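You operate a simulated robot arm through the tools that you are given. There is no shell and no other tool. Be economical: measure what you need, move in short steps, check, and stop when the job is done.

You run a simulated robot arm. Do the job below in one go: nothing can be reset, and whatever is moved stays where it is left.

Task
Fit the plate with the purple grip and print the bracket on the small 3D printer.
Fine: check that the card in the slot says BRACKET, run the bed in, shut the door, heat it and start once it is ready.
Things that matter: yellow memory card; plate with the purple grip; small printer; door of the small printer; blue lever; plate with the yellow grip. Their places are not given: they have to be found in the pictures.

Only the result counts: the job must be done as asked and must still hold three seconds after the hand-in. Knocking over, shifting, dropping, spilling or breaking anything else fails it.

Robot
A 6-joint arm with a two-finger parallel gripper, fixed in place. Base frame: the origin is at the foot of the arm, x ahead of it, y to its left, z up. Readings come in m, degrees, newtons and seconds.
With the tool pointing down near the work surface it reaches from about 0.18 to 0.74 m from the base axis. Its first joint turns from -166.0 to 166.0 degrees. Payload 3.91 kg.
The TCP is the grasp point between the finger pads, 0.03 m short of the fingertips. In the tool frame z runs along the fingers and y along their closing line. Largest opening 0.11 m; finger width 0.02, thickness 0.01; the body of the gripper, 0.048 by 0.112 m, starts 0.055 m behind the TCP.
Orientation is told as [roll, pitch, yaw] about the base's x, y, z axes, in that order, counted from this pose: with the fingers straight down and closing along the base's y, the tool's x points along the base's -x, its y along +y and its z along -z.

Tools
- The arm moves only by the tool send_rows. Its argument "motion" is a list that holds one entry, the list of rows, each a list of 7 numbers: the shift along the tool's x, y, z in units of 25 mm (1.0 is 25 mm), then the turn, a rotation vector about the tool's x, y, z in units of 5 degrees (1.0 is 5 degrees), then the closure, from 0 (fully open) to 1 (shut). In form: [[[x, y, z, ax, ay, az, grip], ...]]. A call has 1 to 12 rows; each row shifts and turns the commanded pose from where the row before left it, along the tool's axes as they then stand. A call with a number of a shift or a turn outside -1 to 1 is refused whole. Each row takes 0.2 s and may step no farther than 0.05 m and 8.6 degrees from the row before; otherwise, or with a gripper value out of range, the whole call is refused. Where a pose cannot be reached the arm comes as near as it can. A force on the tool above 40 N (or 10 N above the force at the start of the call, whichever is more), or a blocked arm, ends the call early, and 0.2 s more pass. Each finger travels about 0.045 m/s and halts on what it meets, pressing with about 38 N; the grip force reading is that of the motor and also rises with nothing between the fingers. The clock runs only during rows and for 0.2 s after the last one: add rows that do not move to give the fingers time. The reply holds the time, the measured pose of the TCP, the force on the tool along the base axes, the opening and the grip force, in the units named above and with some noise.
- Cameras (640 x 400 px; columns grow to the right, rows downward): "scene" is fixed at [0.2192, 0.4971, 1.524]; the picture's right is [-0.63, -0.78, 0.00], its down [-0.51, 0.42, -0.75] and it looks along [0.58, -0.47, -0.66] (base axes); focal length 336 px, centre (320, 200). "wrist" rides on the gripper at [-0.036, 0, -0.057] in the tool frame; the picture's right is [0.00, -1.00, 0.00], its down [0.97, 0.00, -0.24] and it looks along [0.24, 0.00, 0.97] (tool axes); focal length 218 px, centre (320, 200).
- grab_frame(camera): a new picture of that camera. No time passes.
- raise_lower(by): slides the trunk up (or, below 0, down) by that many m; the arm rides with it, the base frame stays. It gives what a move gives, with no picture.
- locate(camera, pixels): there is no depth. For up to 12 entries [column, row, z] of the newest picture of that camera ("zoom" is the newest enlarged one), the place [x, y] in the base frame at which the ray of that pixel passes the height z, good to about 0.003 m, but the place of the scene camera against the robot may be out by one fixed shift of up to 0.012 m in any direction. No time passes.
- zoom(camera, box): a new picture of the part [left, top, right, bottom] of that camera's present view, enlarged. No time passes.
- hand_in(): hands the job in; it is judged then, once.

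Go step by step. Measure first, check grasps and placings, and put right what went wrong. The budget is 80 turns and 38 pictures, counting those below and the enlarged ones. Unless the task says otherwise, let go and move clear before handing in, and close with one line.

The tools are called after ">>>" as a command line: name --argument value ..., lists and objects as JSON in quotes. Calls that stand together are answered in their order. send_rows: Moves the arm, as the interface text tells. Its arguments: {"type":"object","properties":{"motion":{"type":"array","items":{"type":"array","items":{"type":"array","items":{"type":"number"}}}}},"required":["motion"]} The other tools are called the same way: raise_lower (by) slides the trunk up or down; grab_frame (camera) takes a picture; locate (camera, pixels) gives the place at which the rays of pixels pass given heights; zoom (camera, box) takes an enlarged picture of a part of a camera's view; hand_in () hands the job in.

At the start:

```text
time_s: 0.0
tcp_pos: [0.3031, 0.1181, 1.2911]
orientation: [0.0, 0.0, 0.0]
contact_force: [0.1, 0.3, 0.6]
gripper_width: 0.1099
gripper_force: 0.1
trunk travel left (down, up): [-0.525, 0.065]
```

scene: 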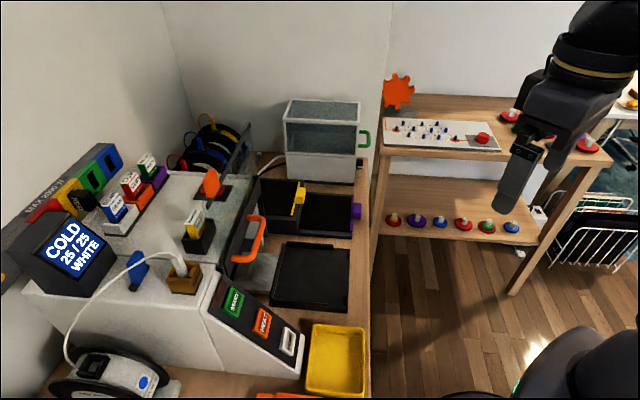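
wrist: 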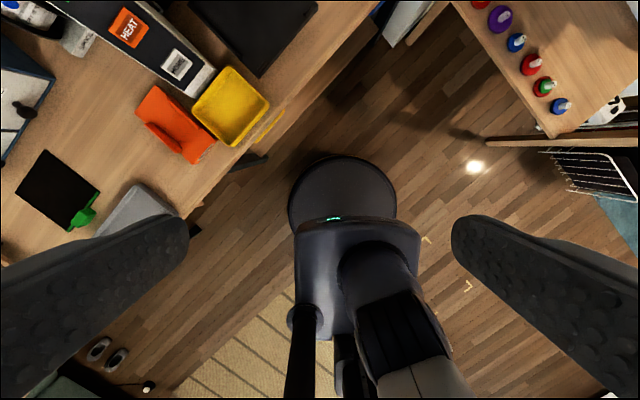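

The scene shows a printer at left with a screen "COLD 25/25 WHITE" (70,245), buttons (235,300), an orange-handled door (248,238), plates with purple and yellow grips at (330,205). I'll enlarge it to read details.

>>> zoom --camera "scene" --box '[0, 120, 200, 300]'

>>> zoom --camera "scene" --box '[160, 130, 380, 400]'

>>> zoom --camera "wrist" --box '[0, 0, 320, 240]'

```text
2.22 times, centred on (100, 210) of scene
```

zoom: 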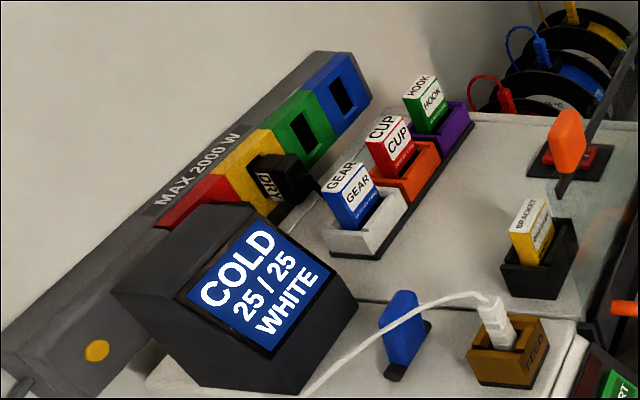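

```text
1.48 times, centred on (270, 265) of scene
```

zoom: 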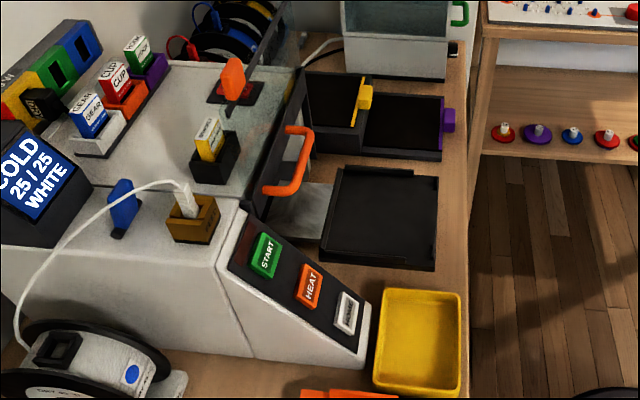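

```text
1.67 times, centred on (160, 120) of wrist
```

zoom: 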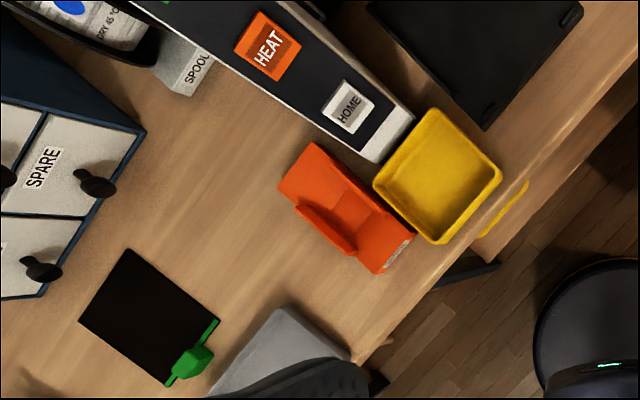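

The card in the black slot at (195,225) seems to say BRACKET; I'll enlarge it and the plates, and get places for key pixels.

>>> zoom --camera "scene" --box '[165, 190, 235, 260]'

>>> zoom --camera "scene" --box '[225, 160, 375, 320]'

>>> locate --camera "scene" --pixels '[[310, 275, 0.88], [357, 212, 0.9], [298, 198, 0.95], [248, 238, 1.0], [235, 302, 0.95], [262, 323, 0.92], [288, 343, 0.9], [137, 268, 1.05], [208, 183, 1.05], [195, 220, 1.05], [337, 360, 0.87], [70, 250, 1.1]]'

```text
5.71 times, centred on (200, 225) of scene
```

zoom: 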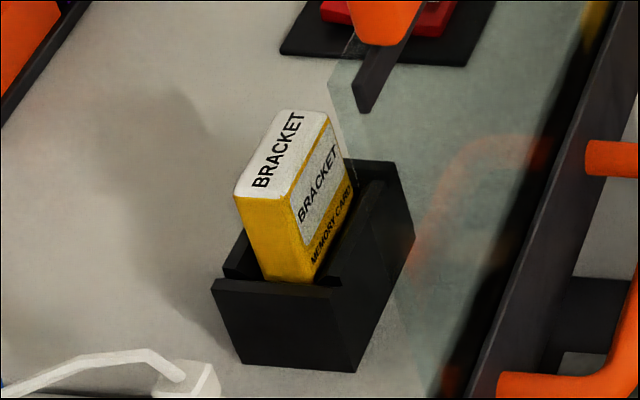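

```text
2.50 times, centred on (300, 240) of scene
```

zoom: 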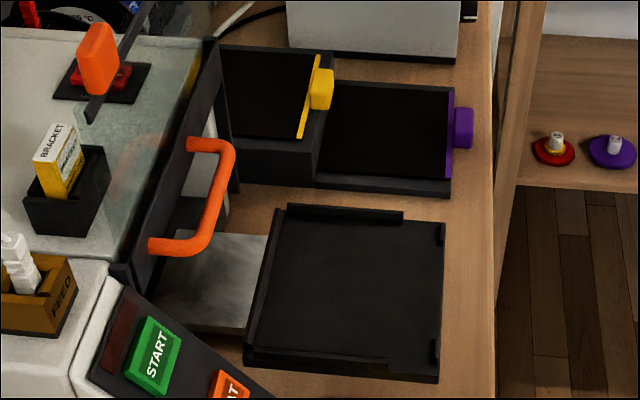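

```text
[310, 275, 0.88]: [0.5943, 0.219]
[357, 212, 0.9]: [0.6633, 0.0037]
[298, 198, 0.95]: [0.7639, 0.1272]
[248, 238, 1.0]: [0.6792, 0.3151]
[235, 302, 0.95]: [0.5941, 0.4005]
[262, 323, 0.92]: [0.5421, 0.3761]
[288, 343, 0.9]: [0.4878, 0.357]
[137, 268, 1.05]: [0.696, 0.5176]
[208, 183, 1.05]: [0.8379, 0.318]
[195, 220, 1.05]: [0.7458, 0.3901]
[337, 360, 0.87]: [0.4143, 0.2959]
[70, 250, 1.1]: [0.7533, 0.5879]
```

The card says BRACKET on both faces, so it stays. I'll move the wrist over the bed and look down.

>>> send_rows --motion '[[[-1, 0.3, 0, 0, 0, 0, 0], [-1, 0.3, 0, 0, 0, 0, 0], [-1, 0.3, 0, 0, 0, 0, 0], [-1, 0.3, 0, 0, 0, 0, 0], [-1, 0.3, 0, 0, 0, 0, 0], [-1, 0.3, 0, 0, 0, 0, 0], [-1, 0.3, 0, 0, 0, 0, 0], [-1, 0.3, 0, 0, 0, 0, 0]]]'

>>> grab_frame --camera "wrist"

```text
time_s: 1.8
tcp_pos: [0.5059, 0.1794, 1.291]
orientation: [0.0, 0.0, 0.0]
contact_force: [-0.7, 0.0, 0.7]
gripper_width: 0.1102
gripper_force: 0.1
trunk travel left (down, up): [-0.525, 0.065]
```

```text
30 pictures are left
```

wrist: 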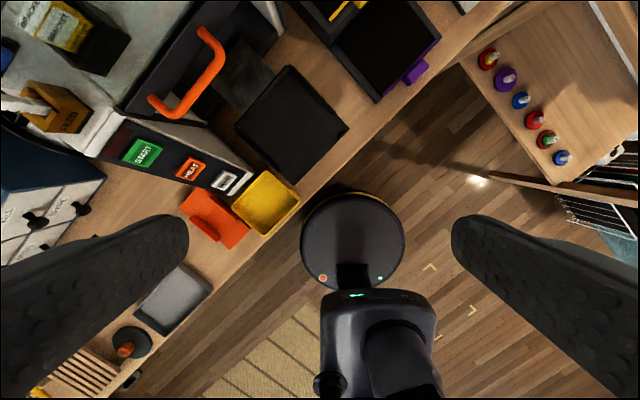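

The bench is turned about 45° to the base; I'll enlarge the wrist view of the bed and plates and locate some points.

>>> zoom --camera "wrist" --box '[90, 0, 330, 200]'

>>> locate --camera "wrist" --pixels '[[235, 125, 0.88], [288, 66, 0.88], [348, 128, 0.88], [301, 182, 0.88], [440, 38, 0.9], [376, 101, 0.9], [332, 44, 0.9], [416, 72, 0.9], [400, 80, 0.9], [155, 102, 1.0], [208, 33, 1.0], [142, 153, 0.95]]'

```text
2.00 times, centred on (210, 100) of wrist
```

zoom: 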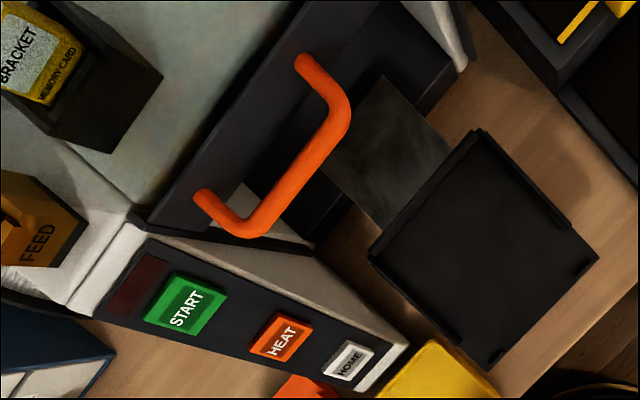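

```text
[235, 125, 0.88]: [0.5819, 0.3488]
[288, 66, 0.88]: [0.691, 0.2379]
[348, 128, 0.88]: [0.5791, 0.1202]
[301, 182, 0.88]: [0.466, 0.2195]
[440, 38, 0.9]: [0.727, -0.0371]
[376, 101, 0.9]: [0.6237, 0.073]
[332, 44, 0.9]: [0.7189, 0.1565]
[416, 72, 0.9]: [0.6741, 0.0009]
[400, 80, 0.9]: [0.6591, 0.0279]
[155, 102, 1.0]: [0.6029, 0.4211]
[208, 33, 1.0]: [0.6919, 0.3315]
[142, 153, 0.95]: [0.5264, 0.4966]
```

I need a front view of the door, so I'll back away diagonally, yaw 45° and pitch up.

>>> send_rows --motion '[[[1, -1, 0, 0, 0, 0, 0], [1, -1, 0, 0, 0, 0, 0], [1, -1, 0, 0, 0, 0, 0], [1, -1, 0, 0, 0, 0, 0], [1, -1, 0, 0, 0, 0, 0], [0, 0, 0, 0, 0, -1, 0], [0, 0, 0, 0, 0, -1, 0], [0, 0, 0, 0, 0, -1, 0], [0, 0, 0, 0, 0, -1, 0], [0, 0, 0, 0, 0, -1, 0], [0, 0, 0, 0, 0, -1, 0], [0, 0, 0, 0, 0, -1, 0]]]'

>>> send_rows --motion '[[[0, 0, 0, 0, 0, -1, 0], [0, 0, 0, 0, 0, -1, 0], [0, 0, 0, 0, -1, 0, 0], [0, 0, 0, 0, -1, 0, 0], [0, 0, 0, 0, -1, 0, 0], [0, 0, 0, 0, -1, 0, 0], [0, 0, 0, 0, -1, 0, 0], [0, 0, 0, 0, -1, 0, 0], [0, 0, 0, 0, -1, 0, 0], [0, 0, 0, 0, -1, 0, 0], [0, 0, 0, 0, -1, 0, 0], [0, 0, 0, 0, -1, 0, 0]]]'

>>> grab_frame --camera "wrist"

```text
time_s: 4.4
tcp_pos: [0.3781, 0.0525, 1.2922]
orientation: [0.0, -0.1, 35.2]
contact_force: [0.1, -0.1, -0.5]
gripper_width: 0.1098
gripper_force: 0.0
trunk travel left (down, up): [-0.525, 0.065]
```

```text
time_s: 7.0
tcp_pos: [0.3776, 0.0542, 1.2914]
orientation: [-0.1, -50.2, 45.1]
contact_force: [-0.4, 1.5, -0.7]
gripper_width: 0.1099
gripper_force: 0.0
trunk travel left (down, up): [-0.525, 0.065]
```

```text
28 pictures are left
```

wrist: 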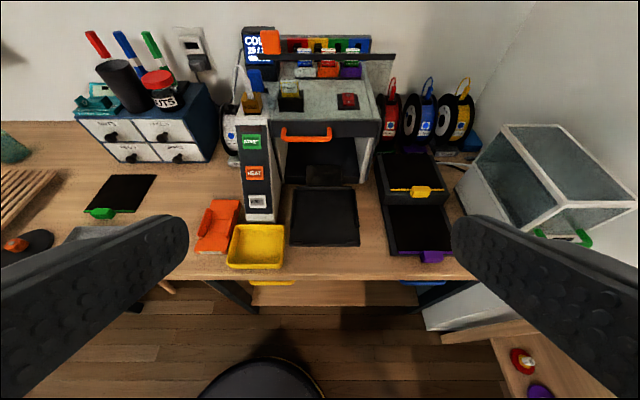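

Good front view: the opening at (318,155) with the orange handle above at (306,135). I'll enlarge the printer and the racks.

>>> zoom --camera "wrist" --box '[220, 10, 420, 150]'

>>> zoom --camera "wrist" --box '[270, 120, 470, 270]'

```text
2.86 times, centred on (320, 80) of wrist
```

zoom: 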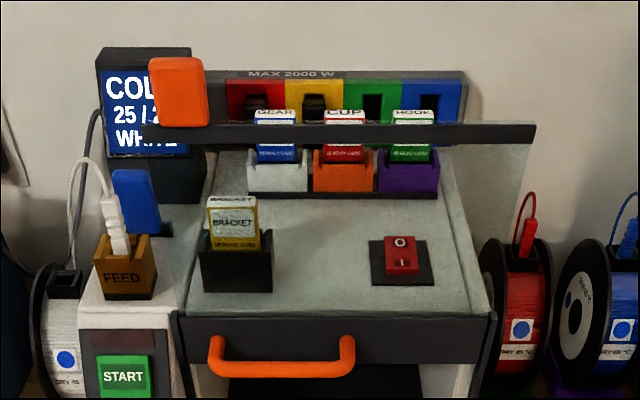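

```text
2.67 times, centred on (370, 195) of wrist
```

zoom: 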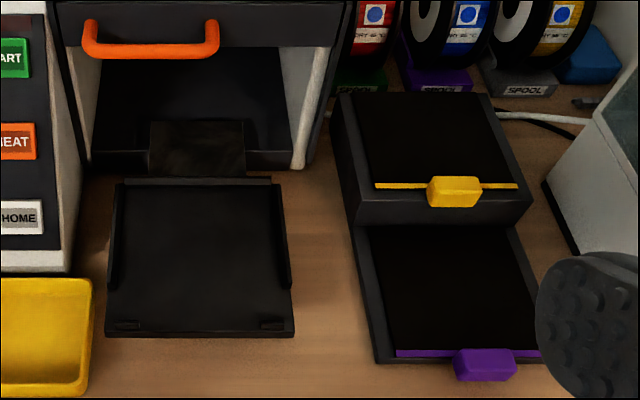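

The door is a sash raised above the printer, with the handle on its bottom bar. I'll triangulate the grips, bed corners, handle, and buttons from this second view.

>>> locate --camera "wrist" --pixels '[[432, 256, 0.88], [432, 256, 0.9], [290, 246, 0.87], [358, 246, 0.87], [311, 192, 0.88], [352, 192, 0.88], [281, 133, 1.0], [331, 133, 1.0], [250, 142, 0.98], [256, 172, 0.95], [257, 201, 0.91], [390, 252, 0.87]]'

>>> locate --camera "wrist" --pixels '[[281, 133, 1.1], [331, 133, 1.1], [250, 142, 1.02], [256, 172, 1.0], [257, 201, 0.95], [440, 190, 0.9], [440, 190, 0.92], [440, 190, 0.94]]'

```text
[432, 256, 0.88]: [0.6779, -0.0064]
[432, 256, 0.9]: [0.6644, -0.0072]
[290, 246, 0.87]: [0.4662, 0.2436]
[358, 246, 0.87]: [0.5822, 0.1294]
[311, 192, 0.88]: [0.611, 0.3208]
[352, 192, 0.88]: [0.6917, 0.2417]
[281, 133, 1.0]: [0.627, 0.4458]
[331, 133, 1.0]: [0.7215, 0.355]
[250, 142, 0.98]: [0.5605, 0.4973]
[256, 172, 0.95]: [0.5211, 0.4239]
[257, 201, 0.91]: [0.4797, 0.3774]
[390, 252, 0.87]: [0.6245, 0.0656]
```

```text
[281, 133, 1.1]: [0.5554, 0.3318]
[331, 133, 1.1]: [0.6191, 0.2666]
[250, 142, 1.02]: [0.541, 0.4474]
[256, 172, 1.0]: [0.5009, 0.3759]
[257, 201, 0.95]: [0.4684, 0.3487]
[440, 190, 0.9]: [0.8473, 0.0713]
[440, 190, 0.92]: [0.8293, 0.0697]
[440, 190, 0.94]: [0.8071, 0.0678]
```

The grip triangulates to z≈0.885 at (0.677,−0.005). I'll level the tool and hover over the purple plate for a closer look.

>>> send_rows --motion '[[[0, -1, 0, 0, 1, 0, 0], [0, -1, 0, 0, 1, 0, 0], [0, -1, 0, 0, 1, 0, 0], [0, -1, 0, 0, 1, 0, 0], [0, -1, 0, 0, 1, 0, 0], [0, -1, 0, 0, 1, 0, 0], [0, -1, 0, 0, 1, 0, 0], [0, -1, 0, 0, 1, 0, 0], [0, -1, 0, 0, 1, 0, 0], [0, -1, 0, 0, 1, 0, 0]]]'

>>> send_rows --motion '[[[-1, 0, 1, 0, 0, 0, 0], [-1, 0, 1, 0, 0, 0, 0], [-1, 0, 1, 0, 0, 0, 0], [-1, 0, 1, 0, 0, 0, 0], [-1, 0, 1, 0, 0, 0, 0]]]'

>>> grab_frame --camera "wrist"

```text
time_s: 9.2
tcp_pos: [0.5543, -0.1221, 1.2925]
orientation: [0.0, 0.1, 44.9]
contact_force: [0.6, 0.1, -0.3]
gripper_width: 0.1102
gripper_force: 0.1
trunk travel left (down, up): [-0.525, 0.065]
```

```text
time_s: 10.4
tcp_pos: [0.6452, -0.0329, 1.1664]
orientation: [0.0, 0.1, 45.0]
contact_force: [0.2, 0.9, -1.0]
gripper_width: 0.1098
gripper_force: 0.1
trunk travel left (down, up): [-0.525, 0.065]
```

```text
25 pictures are left
```

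wrist: 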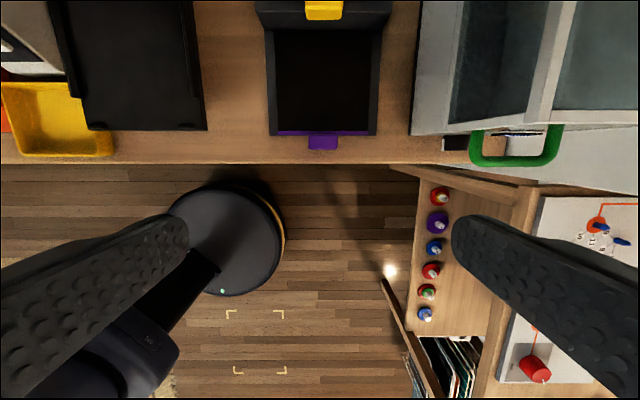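

The 45° yaw lines up with the bench; the purple grip is at (323,142). I'll enlarge and measure it and the bed edges.

>>> zoom --camera "wrist" --box '[250, 60, 400, 160]'

>>> locate --camera "wrist" --pixels '[[309, 142, 0.885], [338, 142, 0.885], [323, 136, 0.885], [323, 149, 0.885], [277, 134, 0.875], [370, 134, 0.875], [276, 35, 0.875], [206, 128, 0.87], [86, 128, 0.87], [320, 163, 0.862]]'

```text
4.00 times, centred on (325, 110) of wrist
```

zoom: 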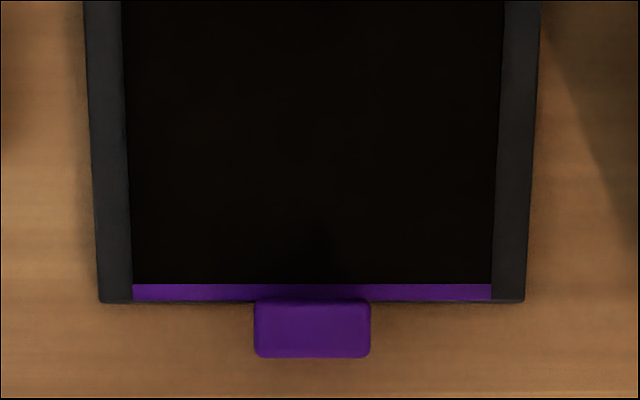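

```text
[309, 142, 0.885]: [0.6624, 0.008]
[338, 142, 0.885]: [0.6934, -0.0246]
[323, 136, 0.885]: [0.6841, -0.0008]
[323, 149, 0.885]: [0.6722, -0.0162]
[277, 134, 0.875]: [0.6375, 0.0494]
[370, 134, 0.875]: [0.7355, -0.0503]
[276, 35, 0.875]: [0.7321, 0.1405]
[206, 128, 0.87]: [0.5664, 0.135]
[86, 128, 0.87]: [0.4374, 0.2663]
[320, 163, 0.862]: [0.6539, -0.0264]
```

Knob centre ≈(0.678,−0.0085), 45 mm across, 20 mm deep. I'll descend above it, slightly outward, to z≈0.94 and check.

>>> send_rows --motion '[[[-0.5, -0.24, 1, 0, 0, 0, 0], [-0.5, 0, 1, 0, 0, 0, 0], [-0.42, 0, 1, 0, 0, 0, 0], [0, 0, 1, 0, 0, 0, 0], [0, 0, 1, 0, 0, 0, 0], [0, 0, 1, 0, 0, 0, 0], [0, 0, 1, 0, 0, 0, 0], [0, 0, 1, 0, 0, 0, 0], [0, 0, 1, 0, 0, 0, 0]]]'

>>> grab_frame --camera "wrist"

```text
time_s: 12.4
tcp_pos: [0.6729, -0.0127, 0.9399]
orientation: [-0.1, 0.0, 45.0]
contact_force: [-0.9, -0.5, -0.8]
gripper_width: 0.1099
gripper_force: 0.0
trunk travel left (down, up): [-0.525, 0.065]
```

```text
23 pictures are left
```

wrist: 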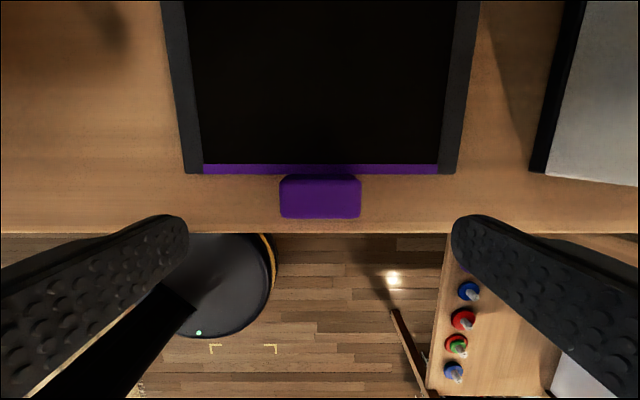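

The knob is centred at column 320; checking its distance in the outward direction.

>>> locate --camera "wrist" --pixels '[[320, 176, 0.89], [320, 219, 0.88], [320, 210, 0.89], [320, 172, 0.88], [203, 170, 0.88], [438, 170, 0.88], [320, 233, 0.862]]'

```text
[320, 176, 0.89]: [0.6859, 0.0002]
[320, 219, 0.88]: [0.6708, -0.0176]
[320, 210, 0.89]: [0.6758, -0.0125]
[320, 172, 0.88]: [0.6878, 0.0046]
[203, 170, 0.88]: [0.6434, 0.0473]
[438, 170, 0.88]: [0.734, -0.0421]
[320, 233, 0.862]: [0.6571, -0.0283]
```

Knob centre confirmed. Descending to z≈0.897 and closing.

>>> send_rows --motion '[[[-0.1, 0, 0.85, 0, 0, 0, 0], [0, 0, 0.85, 0, 0, 0, 0], [0, 0, 0, 0, 0, 0, 0.5], [0, 0, 0, 0, 0, 0, 1], [0, 0, 0, 0, 0, 0, 1], [0, 0, 0, 0, 0, 0, 1], [0, 0, 0, 0, 0, 0, 1], [0, 0, 0, 0, 0, 0, 1]]]'

```text
time_s: 14.2
tcp_pos: [0.6746, -0.0118, 0.8979]
orientation: [0.1, 0.0, 45.0]
contact_force: [0.1, 0.8, -0.4]
gripper_width: 0.043
gripper_force: 37.7
trunk travel left (down, up): [-0.525, 0.065]
```

The fingers hold 43 mm at 38 N, matching the knob. Lifting straight up about 100 mm and looking.

>>> send_rows --motion '[[[0, 0, -0.5, 0, 0, 0, 1], [0, 0, -0.5, 0, 0, 0, 1], [0, 0, -0.5, 0, 0, 0, 1], [0, 0, -0.5, 0, 0, 0, 1], [0, 0, -1, 0, 0, 0, 1], [0, 0, -1, 0, 0, 0, 1], [0, 0, -1, 0, 0, 0, 1]]]'

>>> grab_frame --camera "wrist"

>>> zoom --camera "scene" --box '[220, 110, 420, 310]'

```text
time_s: 15.8
tcp_pos: [0.6727, -0.0114, 1.0216]
orientation: [0.1, -0.1, 45.0]
contact_force: [-0.9, -0.7, -1.9]
gripper_width: 0.0428
gripper_force: 37.7
trunk travel left (down, up): [-0.525, 0.065]
```

```text
22 pictures are left
```

wrist: 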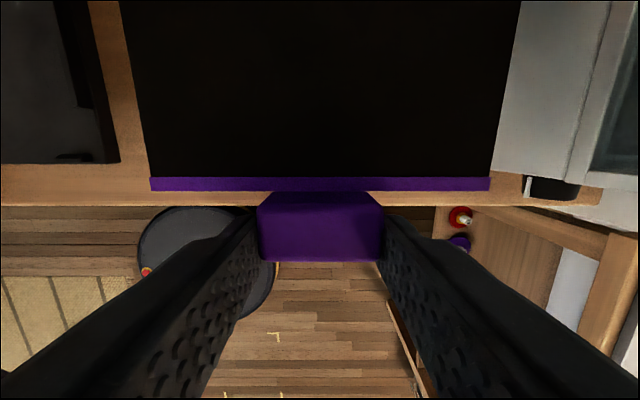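

```text
2.00 times, centred on (320, 210) of scene
```

zoom: 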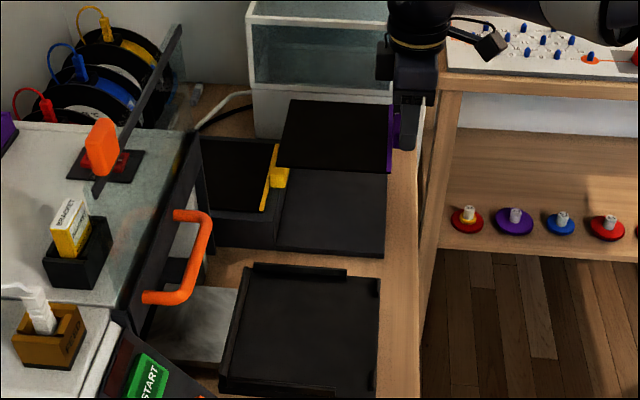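

The plate is off and level (TCP frame). Before moving, I'll enlarge the bed in the scene view to measure rails and stops.

>>> zoom --camera "scene" --box '[260, 225, 370, 320]'

```text
4.21 times, centred on (315, 272) of scene
```

zoom: 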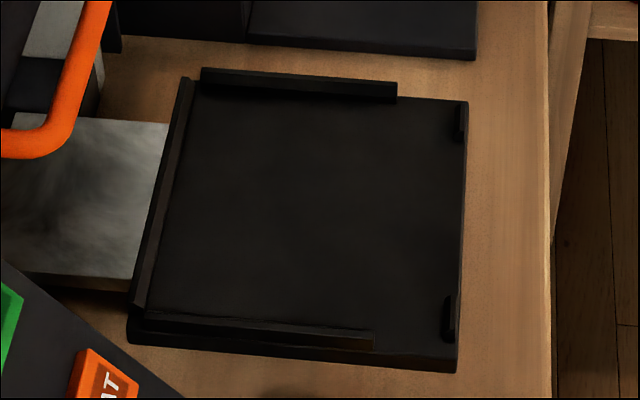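

>>> locate --camera "zoom" --pixels '[[475, 50, 0.875], [468, 100, 0.9], [457, 360, 0.9], [202, 68, 0.91], [397, 83, 0.91], [375, 335, 0.91], [147, 314, 0.91], [190, 80, 0.91], [135, 306, 0.91], [467, 104, 0.91], [452, 297, 0.91], [447, 342, 0.9]]'

>>> locate --camera "wrist" --pixels '[[120, 163, 0.9], [120, 163, 0.89], [90, 0, 0.9], [95, 106, 0.91], [81, 108, 0.91], [90, 155, 0.905], [56, 155, 0.905]]'

```text
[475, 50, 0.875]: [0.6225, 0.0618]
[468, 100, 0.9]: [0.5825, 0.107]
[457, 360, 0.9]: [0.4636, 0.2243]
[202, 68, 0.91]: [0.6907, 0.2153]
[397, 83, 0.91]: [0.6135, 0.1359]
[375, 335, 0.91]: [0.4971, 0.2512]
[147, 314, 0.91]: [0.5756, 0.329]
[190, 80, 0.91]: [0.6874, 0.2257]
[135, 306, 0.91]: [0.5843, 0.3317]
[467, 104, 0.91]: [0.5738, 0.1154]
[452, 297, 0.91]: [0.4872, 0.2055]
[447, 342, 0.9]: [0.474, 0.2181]
```

```text
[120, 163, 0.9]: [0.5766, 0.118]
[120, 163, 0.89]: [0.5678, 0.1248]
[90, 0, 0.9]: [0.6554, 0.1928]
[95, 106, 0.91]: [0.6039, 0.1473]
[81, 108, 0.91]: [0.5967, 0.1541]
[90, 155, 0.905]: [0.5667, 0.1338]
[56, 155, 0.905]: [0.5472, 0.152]
```

From the overhead view the bed spans about 155×160 mm, centred 0.241 m to the left of the present TCP along the bench. I'll carry the plate sideways over it.

>>> send_rows --motion '[[[-0.058, 0.6, 0, 0, 0, 0, 1], [-0.058, 0.95, 0, 0, 0, 0, 1], [-0.058, 1, 0, 0, 0, 0, 1], [-0.058, 1, 0, 0, 0, 0, 1], [-0.058, 1, 0, 0, 0, 0, 1], [-0.058, 1, 0, 0, 0, 0, 1], [-0.058, 1, 0, 0, 0, 0, 1], [-0.058, 1, 0, 0, 0, 0, 1], [-0.058, 1, 0, 0, 0, 0, 1], [-0.058, 0.7, 0, 0, 0, 0, 1], [0, 0.39, 0, 0, 0, 0, 1]]]'

>>> send_rows --motion '[[[0, 0, 0.8, 0, 0, 0, 1], [0, 0, 0.8, 0, 0, 0, 1], [0, 0, 0.6, 0, 0, 0, 1]]]'

>>> grab_frame --camera "wrist"

>>> zoom --camera "scene" --box '[250, 215, 380, 325]'

```text
time_s: 18.2
tcp_pos: [0.5136, 0.1695, 1.0242]
orientation: [0.0, 0.0, 45.0]
contact_force: [-0.2, 0.0, -1.1]
gripper_width: 0.0432
gripper_force: 37.8
trunk travel left (down, up): [-0.525, 0.065]
```

```text
time_s: 19.0
tcp_pos: [0.5147, 0.1697, 0.9704]
orientation: [0.0, -0.1, 45.0]
contact_force: [-0.4, 0.2, -1.2]
gripper_width: 0.0431
gripper_force: 38.1
trunk travel left (down, up): [-0.525, 0.065]
```

```text
19 pictures are left
```

wrist: 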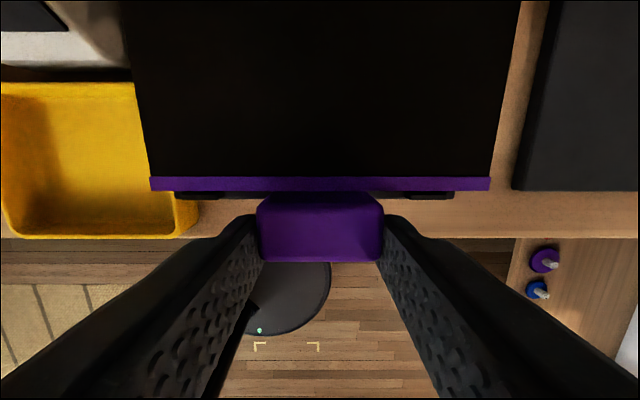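

```text
3.64 times, centred on (315, 270) of scene
```

zoom: 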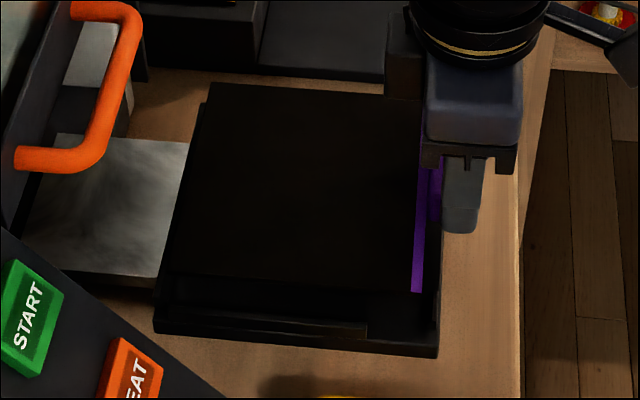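

The plate is over the bed; bed front tabs at columns 175–455 are centred at 315 against the plate's 320, so shift ~3 mm left. Measuring plate length and bed edges in the scene zoom.

>>> locate --camera "zoom" --pixels '[[210, 83, 0.952], [422, 96, 0.952], [413, 292, 0.952], [168, 268, 0.952], [155, 320, 0.9], [438, 346, 0.9], [200, 104, 0.91], [440, 200, 0.9]]'

>>> locate --camera "wrist" --pixels '[[175, 193, 0.91], [455, 193, 0.91], [150, 190, 0.953], [490, 190, 0.953], [320, 192, 0.91]]'

```text
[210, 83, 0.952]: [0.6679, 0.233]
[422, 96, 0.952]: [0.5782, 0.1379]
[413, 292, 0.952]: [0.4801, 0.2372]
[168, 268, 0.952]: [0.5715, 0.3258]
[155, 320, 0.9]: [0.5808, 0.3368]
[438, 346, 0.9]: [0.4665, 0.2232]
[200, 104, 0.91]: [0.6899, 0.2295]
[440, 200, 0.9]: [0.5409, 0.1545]
```

```text
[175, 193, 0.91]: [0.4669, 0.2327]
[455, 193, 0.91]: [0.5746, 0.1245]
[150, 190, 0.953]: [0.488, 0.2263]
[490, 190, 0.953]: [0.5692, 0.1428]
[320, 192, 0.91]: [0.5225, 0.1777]
```

Plate ≈130 mm square is centred front‑to‑back; shifting 2.5 mm left and descending gently.

>>> send_rows --motion '[[[0, 0.1, 0.4, 0, 0, 0, 1], [0, 0, 0.4, 0, 0, 0, 1], [0, 0, 0.4, 0, 0, 0, 1], [0, 0, 0.2, 0, 0, 0, 1]]]'

>>> grab_frame --camera "wrist"

>>> zoom --camera "scene" --box '[250, 215, 380, 325]'

```text
time_s: 20.0
tcp_pos: [0.5123, 0.1707, 0.9397]
orientation: [-0.2, -0.4, 45.1]
contact_force: [-0.9, 3.9, 38.3]
gripper_width: 0.0433
gripper_force: 37.8
trunk travel left (down, up): [-0.525, 0.065]
```

```text
17 pictures are left
```

wrist: 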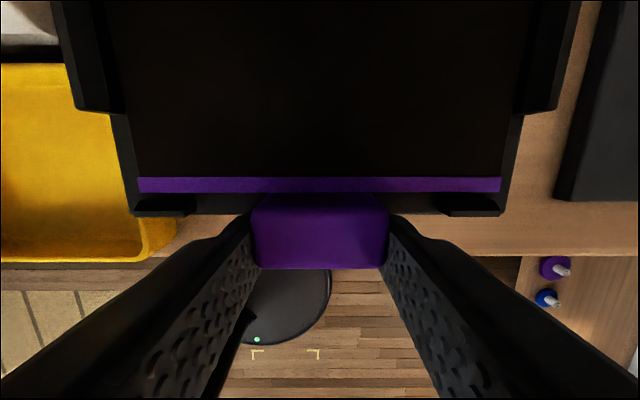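

```text
3.64 times, centred on (315, 270) of scene
```

zoom: 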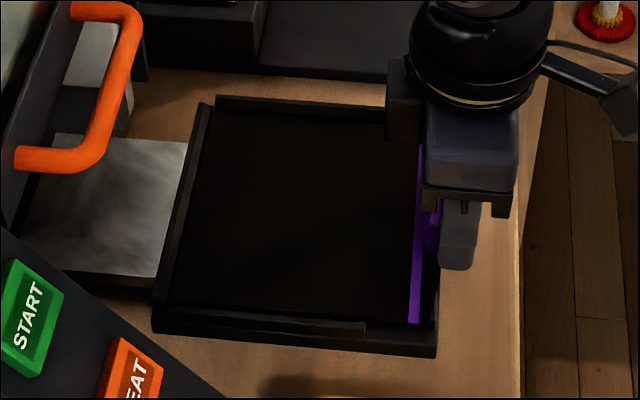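

Contact at z≈0.94 with 38 N. I'll enlarge the wrist view to see whether the plate lies between the rails or on one.

>>> zoom --camera "wrist" --box '[40, 0, 340, 230]'

>>> zoom --camera "wrist" --box '[300, 0, 600, 230]'

```text
1.74 times, centred on (190, 115) of wrist
```

zoom: 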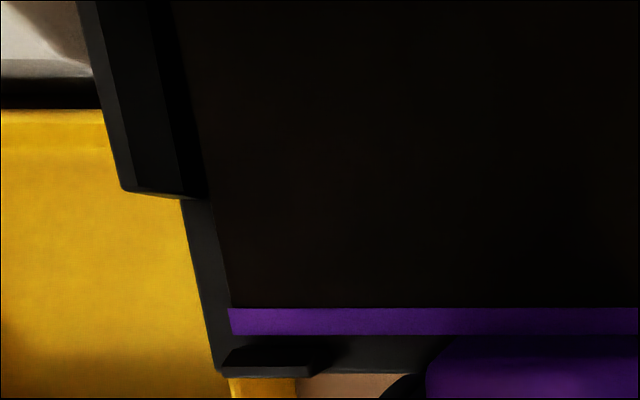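

```text
1.74 times, centred on (450, 115) of wrist
```

zoom: 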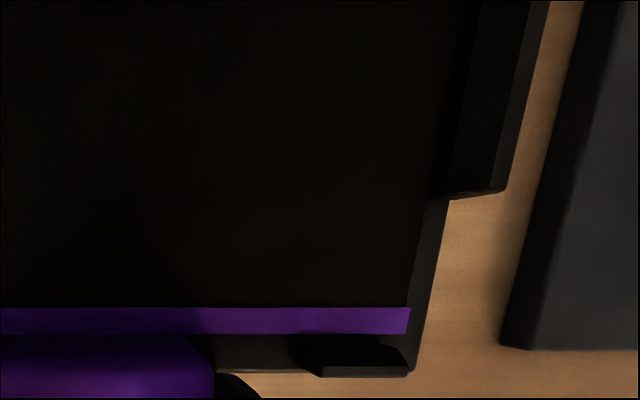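

The plate lies below the rail tops, between the rails and behind the front lips. I'll ease up slightly, open a bit, and lift away.

>>> send_rows --motion '[[[0, 0, -0.1, 0, 0, 0, 1], [0, 0, 0, 0, 0, 0, 0.45], [0, 0, 0, 0, 0, 0, 0.45], [0, 0, 0, 0, 0, 0, 0.45], [0, 0, -0.3, 0, 0, 0, 0.45], [0, 0, -1, 0, 0, 0, 0.45], [0, 0, -1, 0, 0, 0, 0.45], [0, 0, -1, 0, 0, 0, 0.45]]]'

>>> grab_frame --camera "wrist"

```text
time_s: 21.8
tcp_pos: [0.5118, 0.1713, 1.0203]
orientation: [0.0, 0.1, 45.0]
contact_force: [-0.5, -0.7, 1.2]
gripper_width: 0.0604
gripper_force: 0.0
trunk travel left (down, up): [-0.525, 0.065]
```

```text
13 pictures are left
```

wrist: 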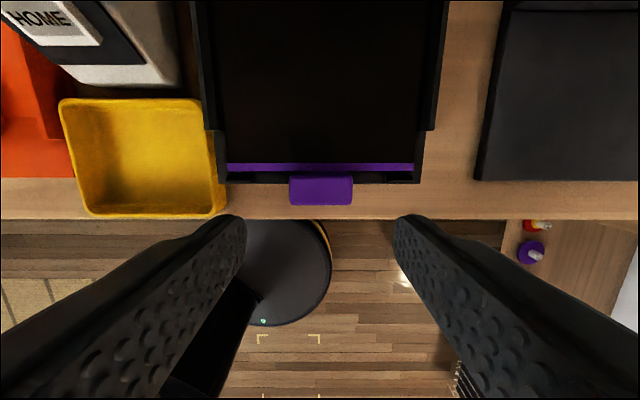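

The plate is seated on the bed with grip outward. Now to the HOME button (≈(0.476,0.370,0.92) on the sloped panel): I'll rise, move left, close the fingers and pitch to face the panel.

>>> send_rows --motion '[[[0, 0, -1, 0, 0, 0, 0.5], [0, 0, -1, 0, 0, 0, 0.7], [0, 0, -1, 0, 0, 0, 1], [-0.3, 1, 0, 0, 0, 0, 1], [-0.3, 1, 0, 0, 0, 0, 1], [-0.3, 1, 0, 0, 0, 0, 1], [-0.3, 1, 0, 0, 0, 0, 1], [-0.3, 1, 0, 0, 0, 0, 1], [-0.3, 1, 0, 0, 0, 0, 1], [-0.35, 0.63, 0, 0, 0, 0, 1]]]'

>>> send_rows --motion '[[[0, 0, 0, 0, -1, 0, 1], [0, 0, 0, 0, -1, 0, 1], [0, 0, 0, 0, -1, 0, 1], [0, 0, 0, 0, -1, 0, 1], [0, 0, 0, 0, -1, 0, 1], [0, 0, 0, 0, -1, 0, 1], [0, 0, 0, 0, -1, 0, 1], [0, 0, 0, 0, -1, 0, 1], [0, 0, 0, 0, -1, 0, 1], [0, 0, 0, 0, -1, 0, 1]]]'

>>> grab_frame --camera "wrist"

```text
time_s: 24.0
tcp_pos: [0.4355, 0.3239, 1.0955]
orientation: [0.0, 0.0, 45.0]
contact_force: [-0.4, 0.7, -0.4]
gripper_width: 0.0
gripper_force: 37.5
trunk travel left (down, up): [-0.525, 0.065]
```

```text
time_s: 26.2
tcp_pos: [0.4324, 0.3252, 1.095]
orientation: [-0.1, -50.0, 45.1]
contact_force: [-0.6, -0.2, -0.3]
gripper_width: 0.0
gripper_force: 38.2
trunk travel left (down, up): [-0.525, 0.065]
```

```text
12 pictures are left
```

wrist: 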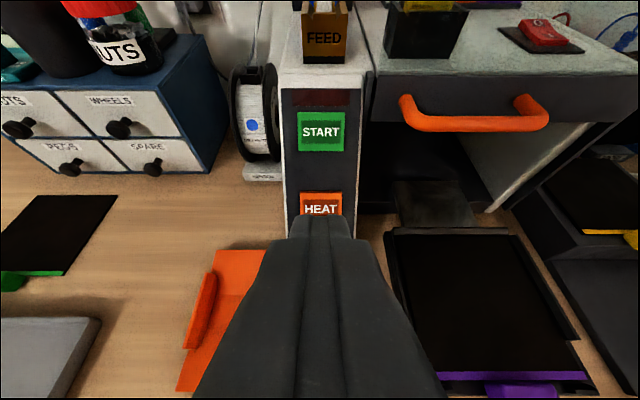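

The buttons line up at column 320 and agree with my estimates. Descending in front of HOME and approaching along the panel normal.

>>> send_rows --motion '[[[0.94, 0, 0.8, 0, 0, 0, 1], [0.94, 0, 0.8, 0, 0, 0, 1], [0.94, 0, 0.8, 0, 0, 0, 1], [0.94, 0, 0.8, 0, 0, 0, 1], [0, 0, 0.8, 0, 0, 0, 1], [0, 0, 0.6, 0, 0, 0, 1], [0, 0, 0.3, 0, 0, 0, 1]]]'

>>> send_rows --motion '[[[0, 0, 0.15, 0, 0, 0, 1], [0, 0, 0.15, 0, 0, 0, 1]]]'

```text
time_s: 27.8
tcp_pos: [0.4588, 0.3516, 0.9574]
orientation: [0.5, -50.0, 45.0]
contact_force: [-0.1, -0.3, -0.4]
gripper_width: 0.0002
gripper_force: 37.6
out of reach, approached as far as the arm can: row 1, 2
trunk travel left (down, up): [-0.525, 0.065]
```

```text
time_s: 28.4
tcp_pos: [0.461, 0.3552, 0.9527]
orientation: [0.3, -50.0, 45.2]
contact_force: [-3.2, -2.1, 3.8]
gripper_width: 0.0
gripper_force: 37.7
trunk travel left (down, up): [-0.525, 0.065]
```

Light contact at tip z≈0.933, about 10 mm above HOME's centre. I'll back off, shift down the panel, and press.

>>> send_rows --motion '[[[0, 0, -0.4, 0, 0, 0, 1], [0.4, 0, 0, 0, 0, 0, 1], [0, 0, 0.4, 0, 0, 0, 1], [0, 0, 0.15, 0, 0, 0, 1], [0, 0, 0.15, 0, 0, 0, 1]]]'

>>> zoom --camera "scene" --box '[20, 180, 380, 390]'

```text
time_s: 29.8
tcp_pos: [0.4591, 0.3484, 0.9443]
orientation: [0.5, -50.0, 45.2]
contact_force: [-23.0, -19.5, 22.2]
gripper_width: 0.0
gripper_force: 37.6
out of reach, approached as far as the arm can: row 2
trunk travel left (down, up): [-0.525, 0.065]
stopped in row 5: the force on the tool passed its limit (the readings are from after the stop); the commanded pose is now the measured one
```

```text
1.78 times, centred on (200, 285) of scene
```

zoom: 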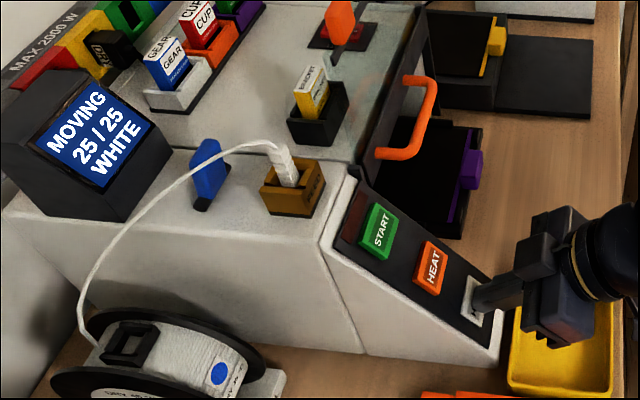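

HOME worked: the screen says MOVING and the bed is running in. Backing off, then up and waiting.

>>> send_rows --motion '[[[0, 0, -1, 0, 0, 0, 1], [0, 0, -1, 0, 0, 0, 1], [-1, 0, 0, 0, 0, 0, 1], [-1, 0, 0, 0, 0, 0, 1], [-1, 0, 0, 0, 0, 0, 1], [-1, 0, 0, 0, 0, 0, 1], [-1, 0, 0, 0, 0, 0, 1], [0, 0, 0, 0, 0, 0, 1], [0, 0, 0, 0, 0, 0, 1], [0, 0, 0, 0, 0, 0, 1], [0, 0, 0, 0, 0, 0, 1], [0, 0, 0, 0, 0, 0, 1]]]'

>>> grab_frame --camera "wrist"

```text
time_s: 32.4
tcp_pos: [0.4914, 0.3799, 1.0694]
orientation: [0.5, -49.9, 45.0]
contact_force: [-0.4, -1.7, 0.4]
gripper_width: 0.0
gripper_force: 37.5
trunk travel left (down, up): [-0.525, 0.065]
```

```text
10 pictures are left
```

wrist: 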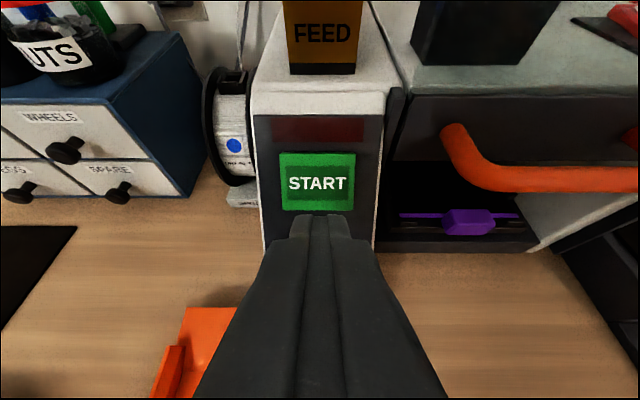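

The bed is in (purple grip at (470,222) inside). The door handle triangulates to about z 1.057; I'll rise, tilt to 25°, and move above the handle bar.

>>> send_rows --motion '[[[-0.92, 0, -0.77, 0, 0, 0, 1], [-0.92, 0, -0.77, 0, 0, 0, 1], [-0.92, 0, -0.77, 0, 0, 0, 1], [0, -0.8, 0, 0, 1, 0, 1], [0, -0.98, 0, 0, 1, 0, 1], [0, -0.98, 0, 0, 1, 0, 1], [0, -0.98, 0, 0, 1, 0, 1], [0, -0.98, 0, 0, 1, 0, 1]]]'

>>> grab_frame --camera "wrist"

```text
time_s: 34.2
tcp_pos: [0.578, 0.2975, 1.1575]
orientation: [0.4, -24.8, 45.3]
contact_force: [0.4, 1.2, 0.0]
gripper_width: 0.0
gripper_force: 37.7
trunk travel left (down, up): [-0.525, 0.065]
```

```text
9 pictures are left
```

wrist: 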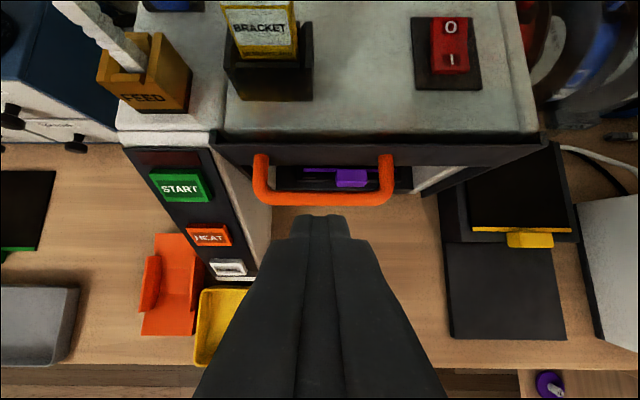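

The handle bar (row 198) sits where computed, centred on the fingers. Lowering onto the bar and pushing straight down.

>>> send_rows --motion '[[[-0.17, 0, 1, 0, 0, 0, 1], [-0.16, 0, 1, 0, 0, 0, 1], [0.17, 0, 0.362, 0, 0, 0, 1], [0.17, 0, 0.362, 0, 0, 0, 1], [0.17, 0, 0.362, 0, 0, 0, 1], [0.17, 0, 0.362, 0, 0, 0, 1]]]'

```text
time_s: 35.6
tcp_pos: [0.5962, 0.3199, 1.0771]
orientation: [0.5, -24.7, 45.1]
contact_force: [-0.8, 0.0, 0.2]
gripper_width: 0.0
gripper_force: 37.2
trunk travel left (down, up): [-0.525, 0.065]
```

>>> send_rows --motion '[[[0.17, 0, 0.362, 0, 0, 0, 1], [0.17, 0, 0.362, 0, 0, 0, 1]]]'

>>> grab_frame --camera "wrist"

```text
time_s: 36.2
tcp_pos: [0.596, 0.3202, 1.0572]
orientation: [0.5, -24.8, 45.2]
contact_force: [-0.1, -0.3, 0.4]
gripper_width: 0.0
gripper_force: 37.7
trunk travel left (down, up): [-0.525, 0.065]
```

```text
8 pictures are left
```

wrist: 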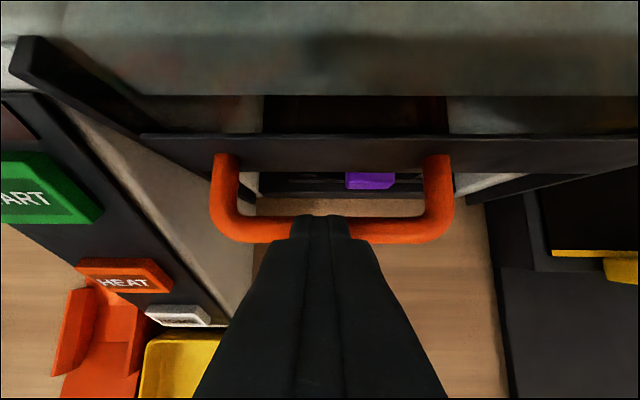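

The sash has moved down with the fingers (its glass now shows over the opening) at little force. Continue pushing down.

>>> send_rows --motion '[[[0.17, 0, 0.362, 0, 0, 0, 1], [0.17, 0, 0.362, 0, 0, 0, 1], [0.17, 0, 0.362, 0, 0, 0, 1], [0.17, 0, 0.362, 0, 0, 0, 1], [0.17, 0, 0.362, 0, 0, 0, 1], [0.17, 0, 0.362, 0, 0, 0, 1], [0.17, 0, 0.362, 0, 0, 0, 1], [0.17, 0, 0.362, 0, 0, 0, 1]]]'

```text
time_s: 38.0
tcp_pos: [0.5967, 0.3201, 0.9783]
orientation: [0.4, -24.8, 45.3]
contact_force: [-0.4, 0.4, 0.1]
gripper_width: 0.0
gripper_force: 38.0
trunk travel left (down, up): [-0.525, 0.065]
```

>>> send_rows --motion '[[[0.17, 0, 0.362, 0, 0, 0, 1], [0.17, 0, 0.362, 0, 0, 0, 1], [0.17, 0, 0.362, 0, 0, 0, 1], [0.17, 0, 0.362, 0, 0, 0, 1]]]'

>>> zoom --camera "scene" --box '[20, 140, 380, 350]'

```text
time_s: 39.0
tcp_pos: [0.5957, 0.3196, 0.9404]
orientation: [0.3, -24.9, 45.2]
contact_force: [-1.2, -0.8, 7.2]
gripper_width: 0.0
gripper_force: 37.6
trunk travel left (down, up): [-0.525, 0.065]
```

```text
1.78 times, centred on (200, 245) of scene
```

zoom: 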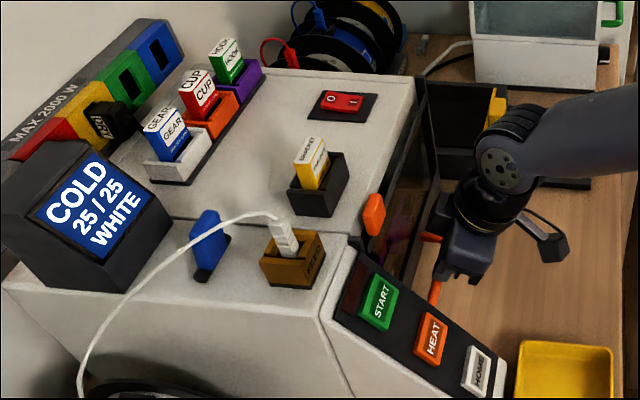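

The sash is down (orange tab now at roof level) with 7 N at the bottom. A last firm press to be sure it's fully shut.

>>> send_rows --motion '[[[0.085, 0, 0.18, 0, 0, 0, 1], [0.085, 0, 0.18, 0, 0, 0, 1], [0.085, 0, 0.18, 0, 0, 0, 1]]]'

```text
time_s: 39.5
tcp_pos: [0.5947, 0.3207, 0.9391]
orientation: [0.2, -25.6, 45.3]
contact_force: [-18.3, -10.9, 20.1]
gripper_width: 0.0001
gripper_force: 37.7
trunk travel left (down, up): [-0.525, 0.065]
stopped in row 2: the force on the tool passed its limit (the readings are from after the stop); the commanded pose is now the measured one
```

Door is at its hard stop. Now retreat up and out, then return to the panel for HEAT.

>>> send_rows --motion '[[[-0.395, 0, -0.845, 0, 0, 0, 1], [-0.395, 0, -0.845, 0, 0, 0, 1], [-0.395, 0, -0.845, 0, 0, 0, 1], [-0.395, 0, -0.845, 0, 0, 0, 1], [-0.395, 0, -0.845, 0, 0, 0, 1], [-0.395, 0, -0.845, 0, 0, 0, 1], [0.85, 0, -0.39, 0, 0, 0, 1], [0.85, 0, -0.39, 0, 0, 0, 1], [0.85, 0, -0.39, 0, 0, 0, 1]]]'

>>> send_rows --motion '[[[0, 0.94, 0, 0, -1, 0, 1], [0, 0.94, 0, 0, -1, 0, 1], [0, 0.94, 0, 0, -1, 0, 1], [0, 0.94, 0, 0, -1, 0, 1], [0, 0.94, 0, 0, -0.9, 0, 1]]]'

```text
time_s: 41.5
tcp_pos: [0.549, 0.2705, 1.0768]
orientation: [0.4, -25.4, 45.3]
contact_force: [0.4, 0.0, 0.1]
gripper_width: 0.0
gripper_force: 38.1
trunk travel left (down, up): [-0.525, 0.065]
```

```text
time_s: 42.7
tcp_pos: [0.467, 0.3517, 1.0772]
orientation: [0.1, -50.1, 45.1]
contact_force: [0.1, -0.2, -0.2]
gripper_width: 0.0
gripper_force: 38.3
trunk travel left (down, up): [-0.525, 0.065]
```

>>> send_rows --motion '[[[0.8, 0.1, 0.58, 0, 0, 0, 1], [0.78, 0.13, 0.58, 0, 0, 0, 1], [0, 0, 0.7, 0, 0, 0, 1], [0, 0, 0.5, 0, 0, 0, 1], [0, 0, 0.3, 0, 0, 0, 1]]]'

```text
time_s: 43.9
tcp_pos: [0.4801, 0.3776, 1.0124]
orientation: [0.3, -49.9, 45.2]
contact_force: [0.2, -0.6, 0.2]
gripper_width: 0.0
gripper_force: 38.1
out of reach, approached as far as the arm can: row 2
trunk travel left (down, up): [-0.525, 0.065]
```

>>> send_rows --motion '[[[0.3, -0.1, 0, 0, 0, 0, 1], [0, 0, 0.2, 0, 0, 0, 1]]]'

```text
time_s: 44.5
tcp_pos: [0.4808, 0.3744, 1.0023]
orientation: [0.4, -49.9, 45.1]
contact_force: [-0.5, -0.5, 0.7]
gripper_width: 0.0
gripper_force: 37.8
trunk travel left (down, up): [-0.525, 0.065]
```

Tip is ~10 mm off HEAT and well lined up; pressing.

>>> send_rows --motion '[[[0, 0, 0.25, 0, 0, 0, 1], [0, 0, 0.15, 0, 0, 0, 1], [0, 0, 0.15, 0, 0, 0, 1], [0, 0, 0.15, 0, 0, 0, 1]]]'

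>>> zoom --camera "scene" --box '[20, 180, 340, 370]'

```text
time_s: 45.3
tcp_pos: [0.4846, 0.3794, 0.9988]
orientation: [0.2, -50.2, 45.1]
contact_force: [-25.1, -22.7, 20.3]
gripper_width: 0.0
gripper_force: 37.3
trunk travel left (down, up): [-0.525, 0.065]
stopped in row 4: the force on the tool passed its limit (the readings are from after the stop); the commanded pose is now the measured one
```

```text
2.00 times, centred on (180, 275) of scene
```

zoom: 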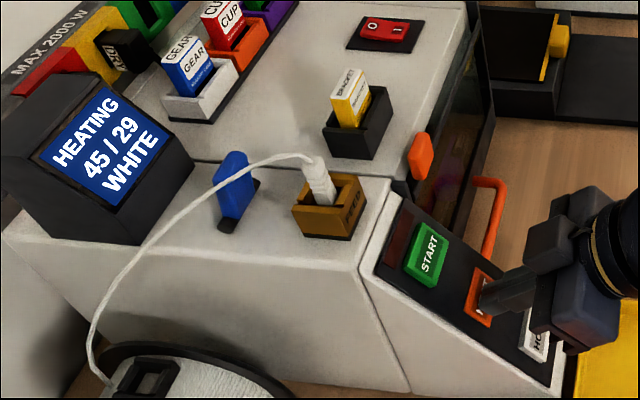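

Screen says HEATING 45/29. I'll back off, move up in front of START (clear of it) and wait.

>>> send_rows --motion '[[[0, 0, -0.8, 0, 0, 0, 1], [0, 0, -0.8, 0, 0, 0, 1], [-0.957, 0, -0.04, 0, 0, 0, 1], [-0.957, 0, -0.04, 0, 0, 0, 1], [-0.957, 0, -0.05, 0, 0, 0, 1], [0, 0, 0, 0, 0, 0, 1], [0, 0, 0, 0, 0, 0, 1], [0, 0, 0, 0, 0, 0, 1], [0, 0, 0, 0, 0, 0, 1], [0, 0, 0, 0, 0, 0, 1], [0, 0, 0, 0, 0, 0, 1], [0, 0, 0, 0, 0, 0, 1]]]'

>>> send_rows --motion '[[[0, 0, 0, 0, 0, 0, 1], [0, 0, 0, 0, 0, 0, 1], [0, 0, 0, 0, 0, 0, 1], [0, 0, 0, 0, 0, 0, 1], [0, 0, 0, 0, 0, 0, 1], [0, 0, 0, 0, 0, 0, 1], [0, 0, 0, 0, 0, 0, 1], [0, 0, 0, 0, 0, 0, 1], [0, 0, 0, 0, 0, 0, 1], [0, 0, 0, 0, 0, 0, 1], [0, 0, 0, 0, 0, 0, 1], [0, 0, 0, 0, 0, 0, 1]]]'

>>> zoom --camera "scene" --box '[30, 210, 180, 305]'

```text
time_s: 47.9
tcp_pos: [0.4901, 0.3842, 1.0671]
orientation: [0.3, -49.9, 45.1]
contact_force: [-0.3, 0.1, -0.4]
gripper_width: 0.0
gripper_force: 37.6
out of reach, approached as far as the arm can: row 3, 4
trunk travel left (down, up): [-0.525, 0.065]
```

```text
time_s: 50.5
tcp_pos: [0.49, 0.3851, 1.0673]
orientation: [0.2, -49.9, 45.1]
contact_force: [-0.2, -0.5, 0.9]
gripper_width: 0.0
gripper_force: 37.8
trunk travel left (down, up): [-0.525, 0.065]
```

```text
4.21 times, centred on (105, 258) of scene
```

zoom: 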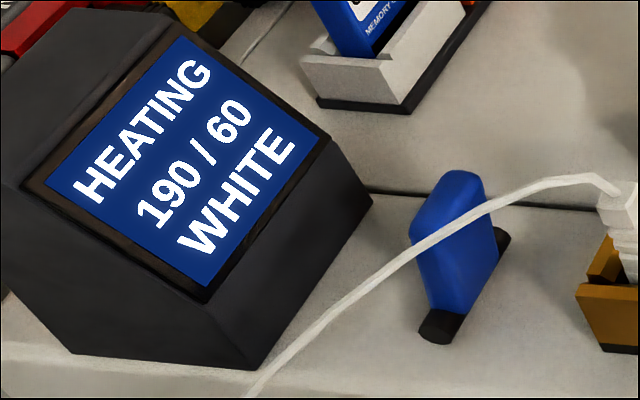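

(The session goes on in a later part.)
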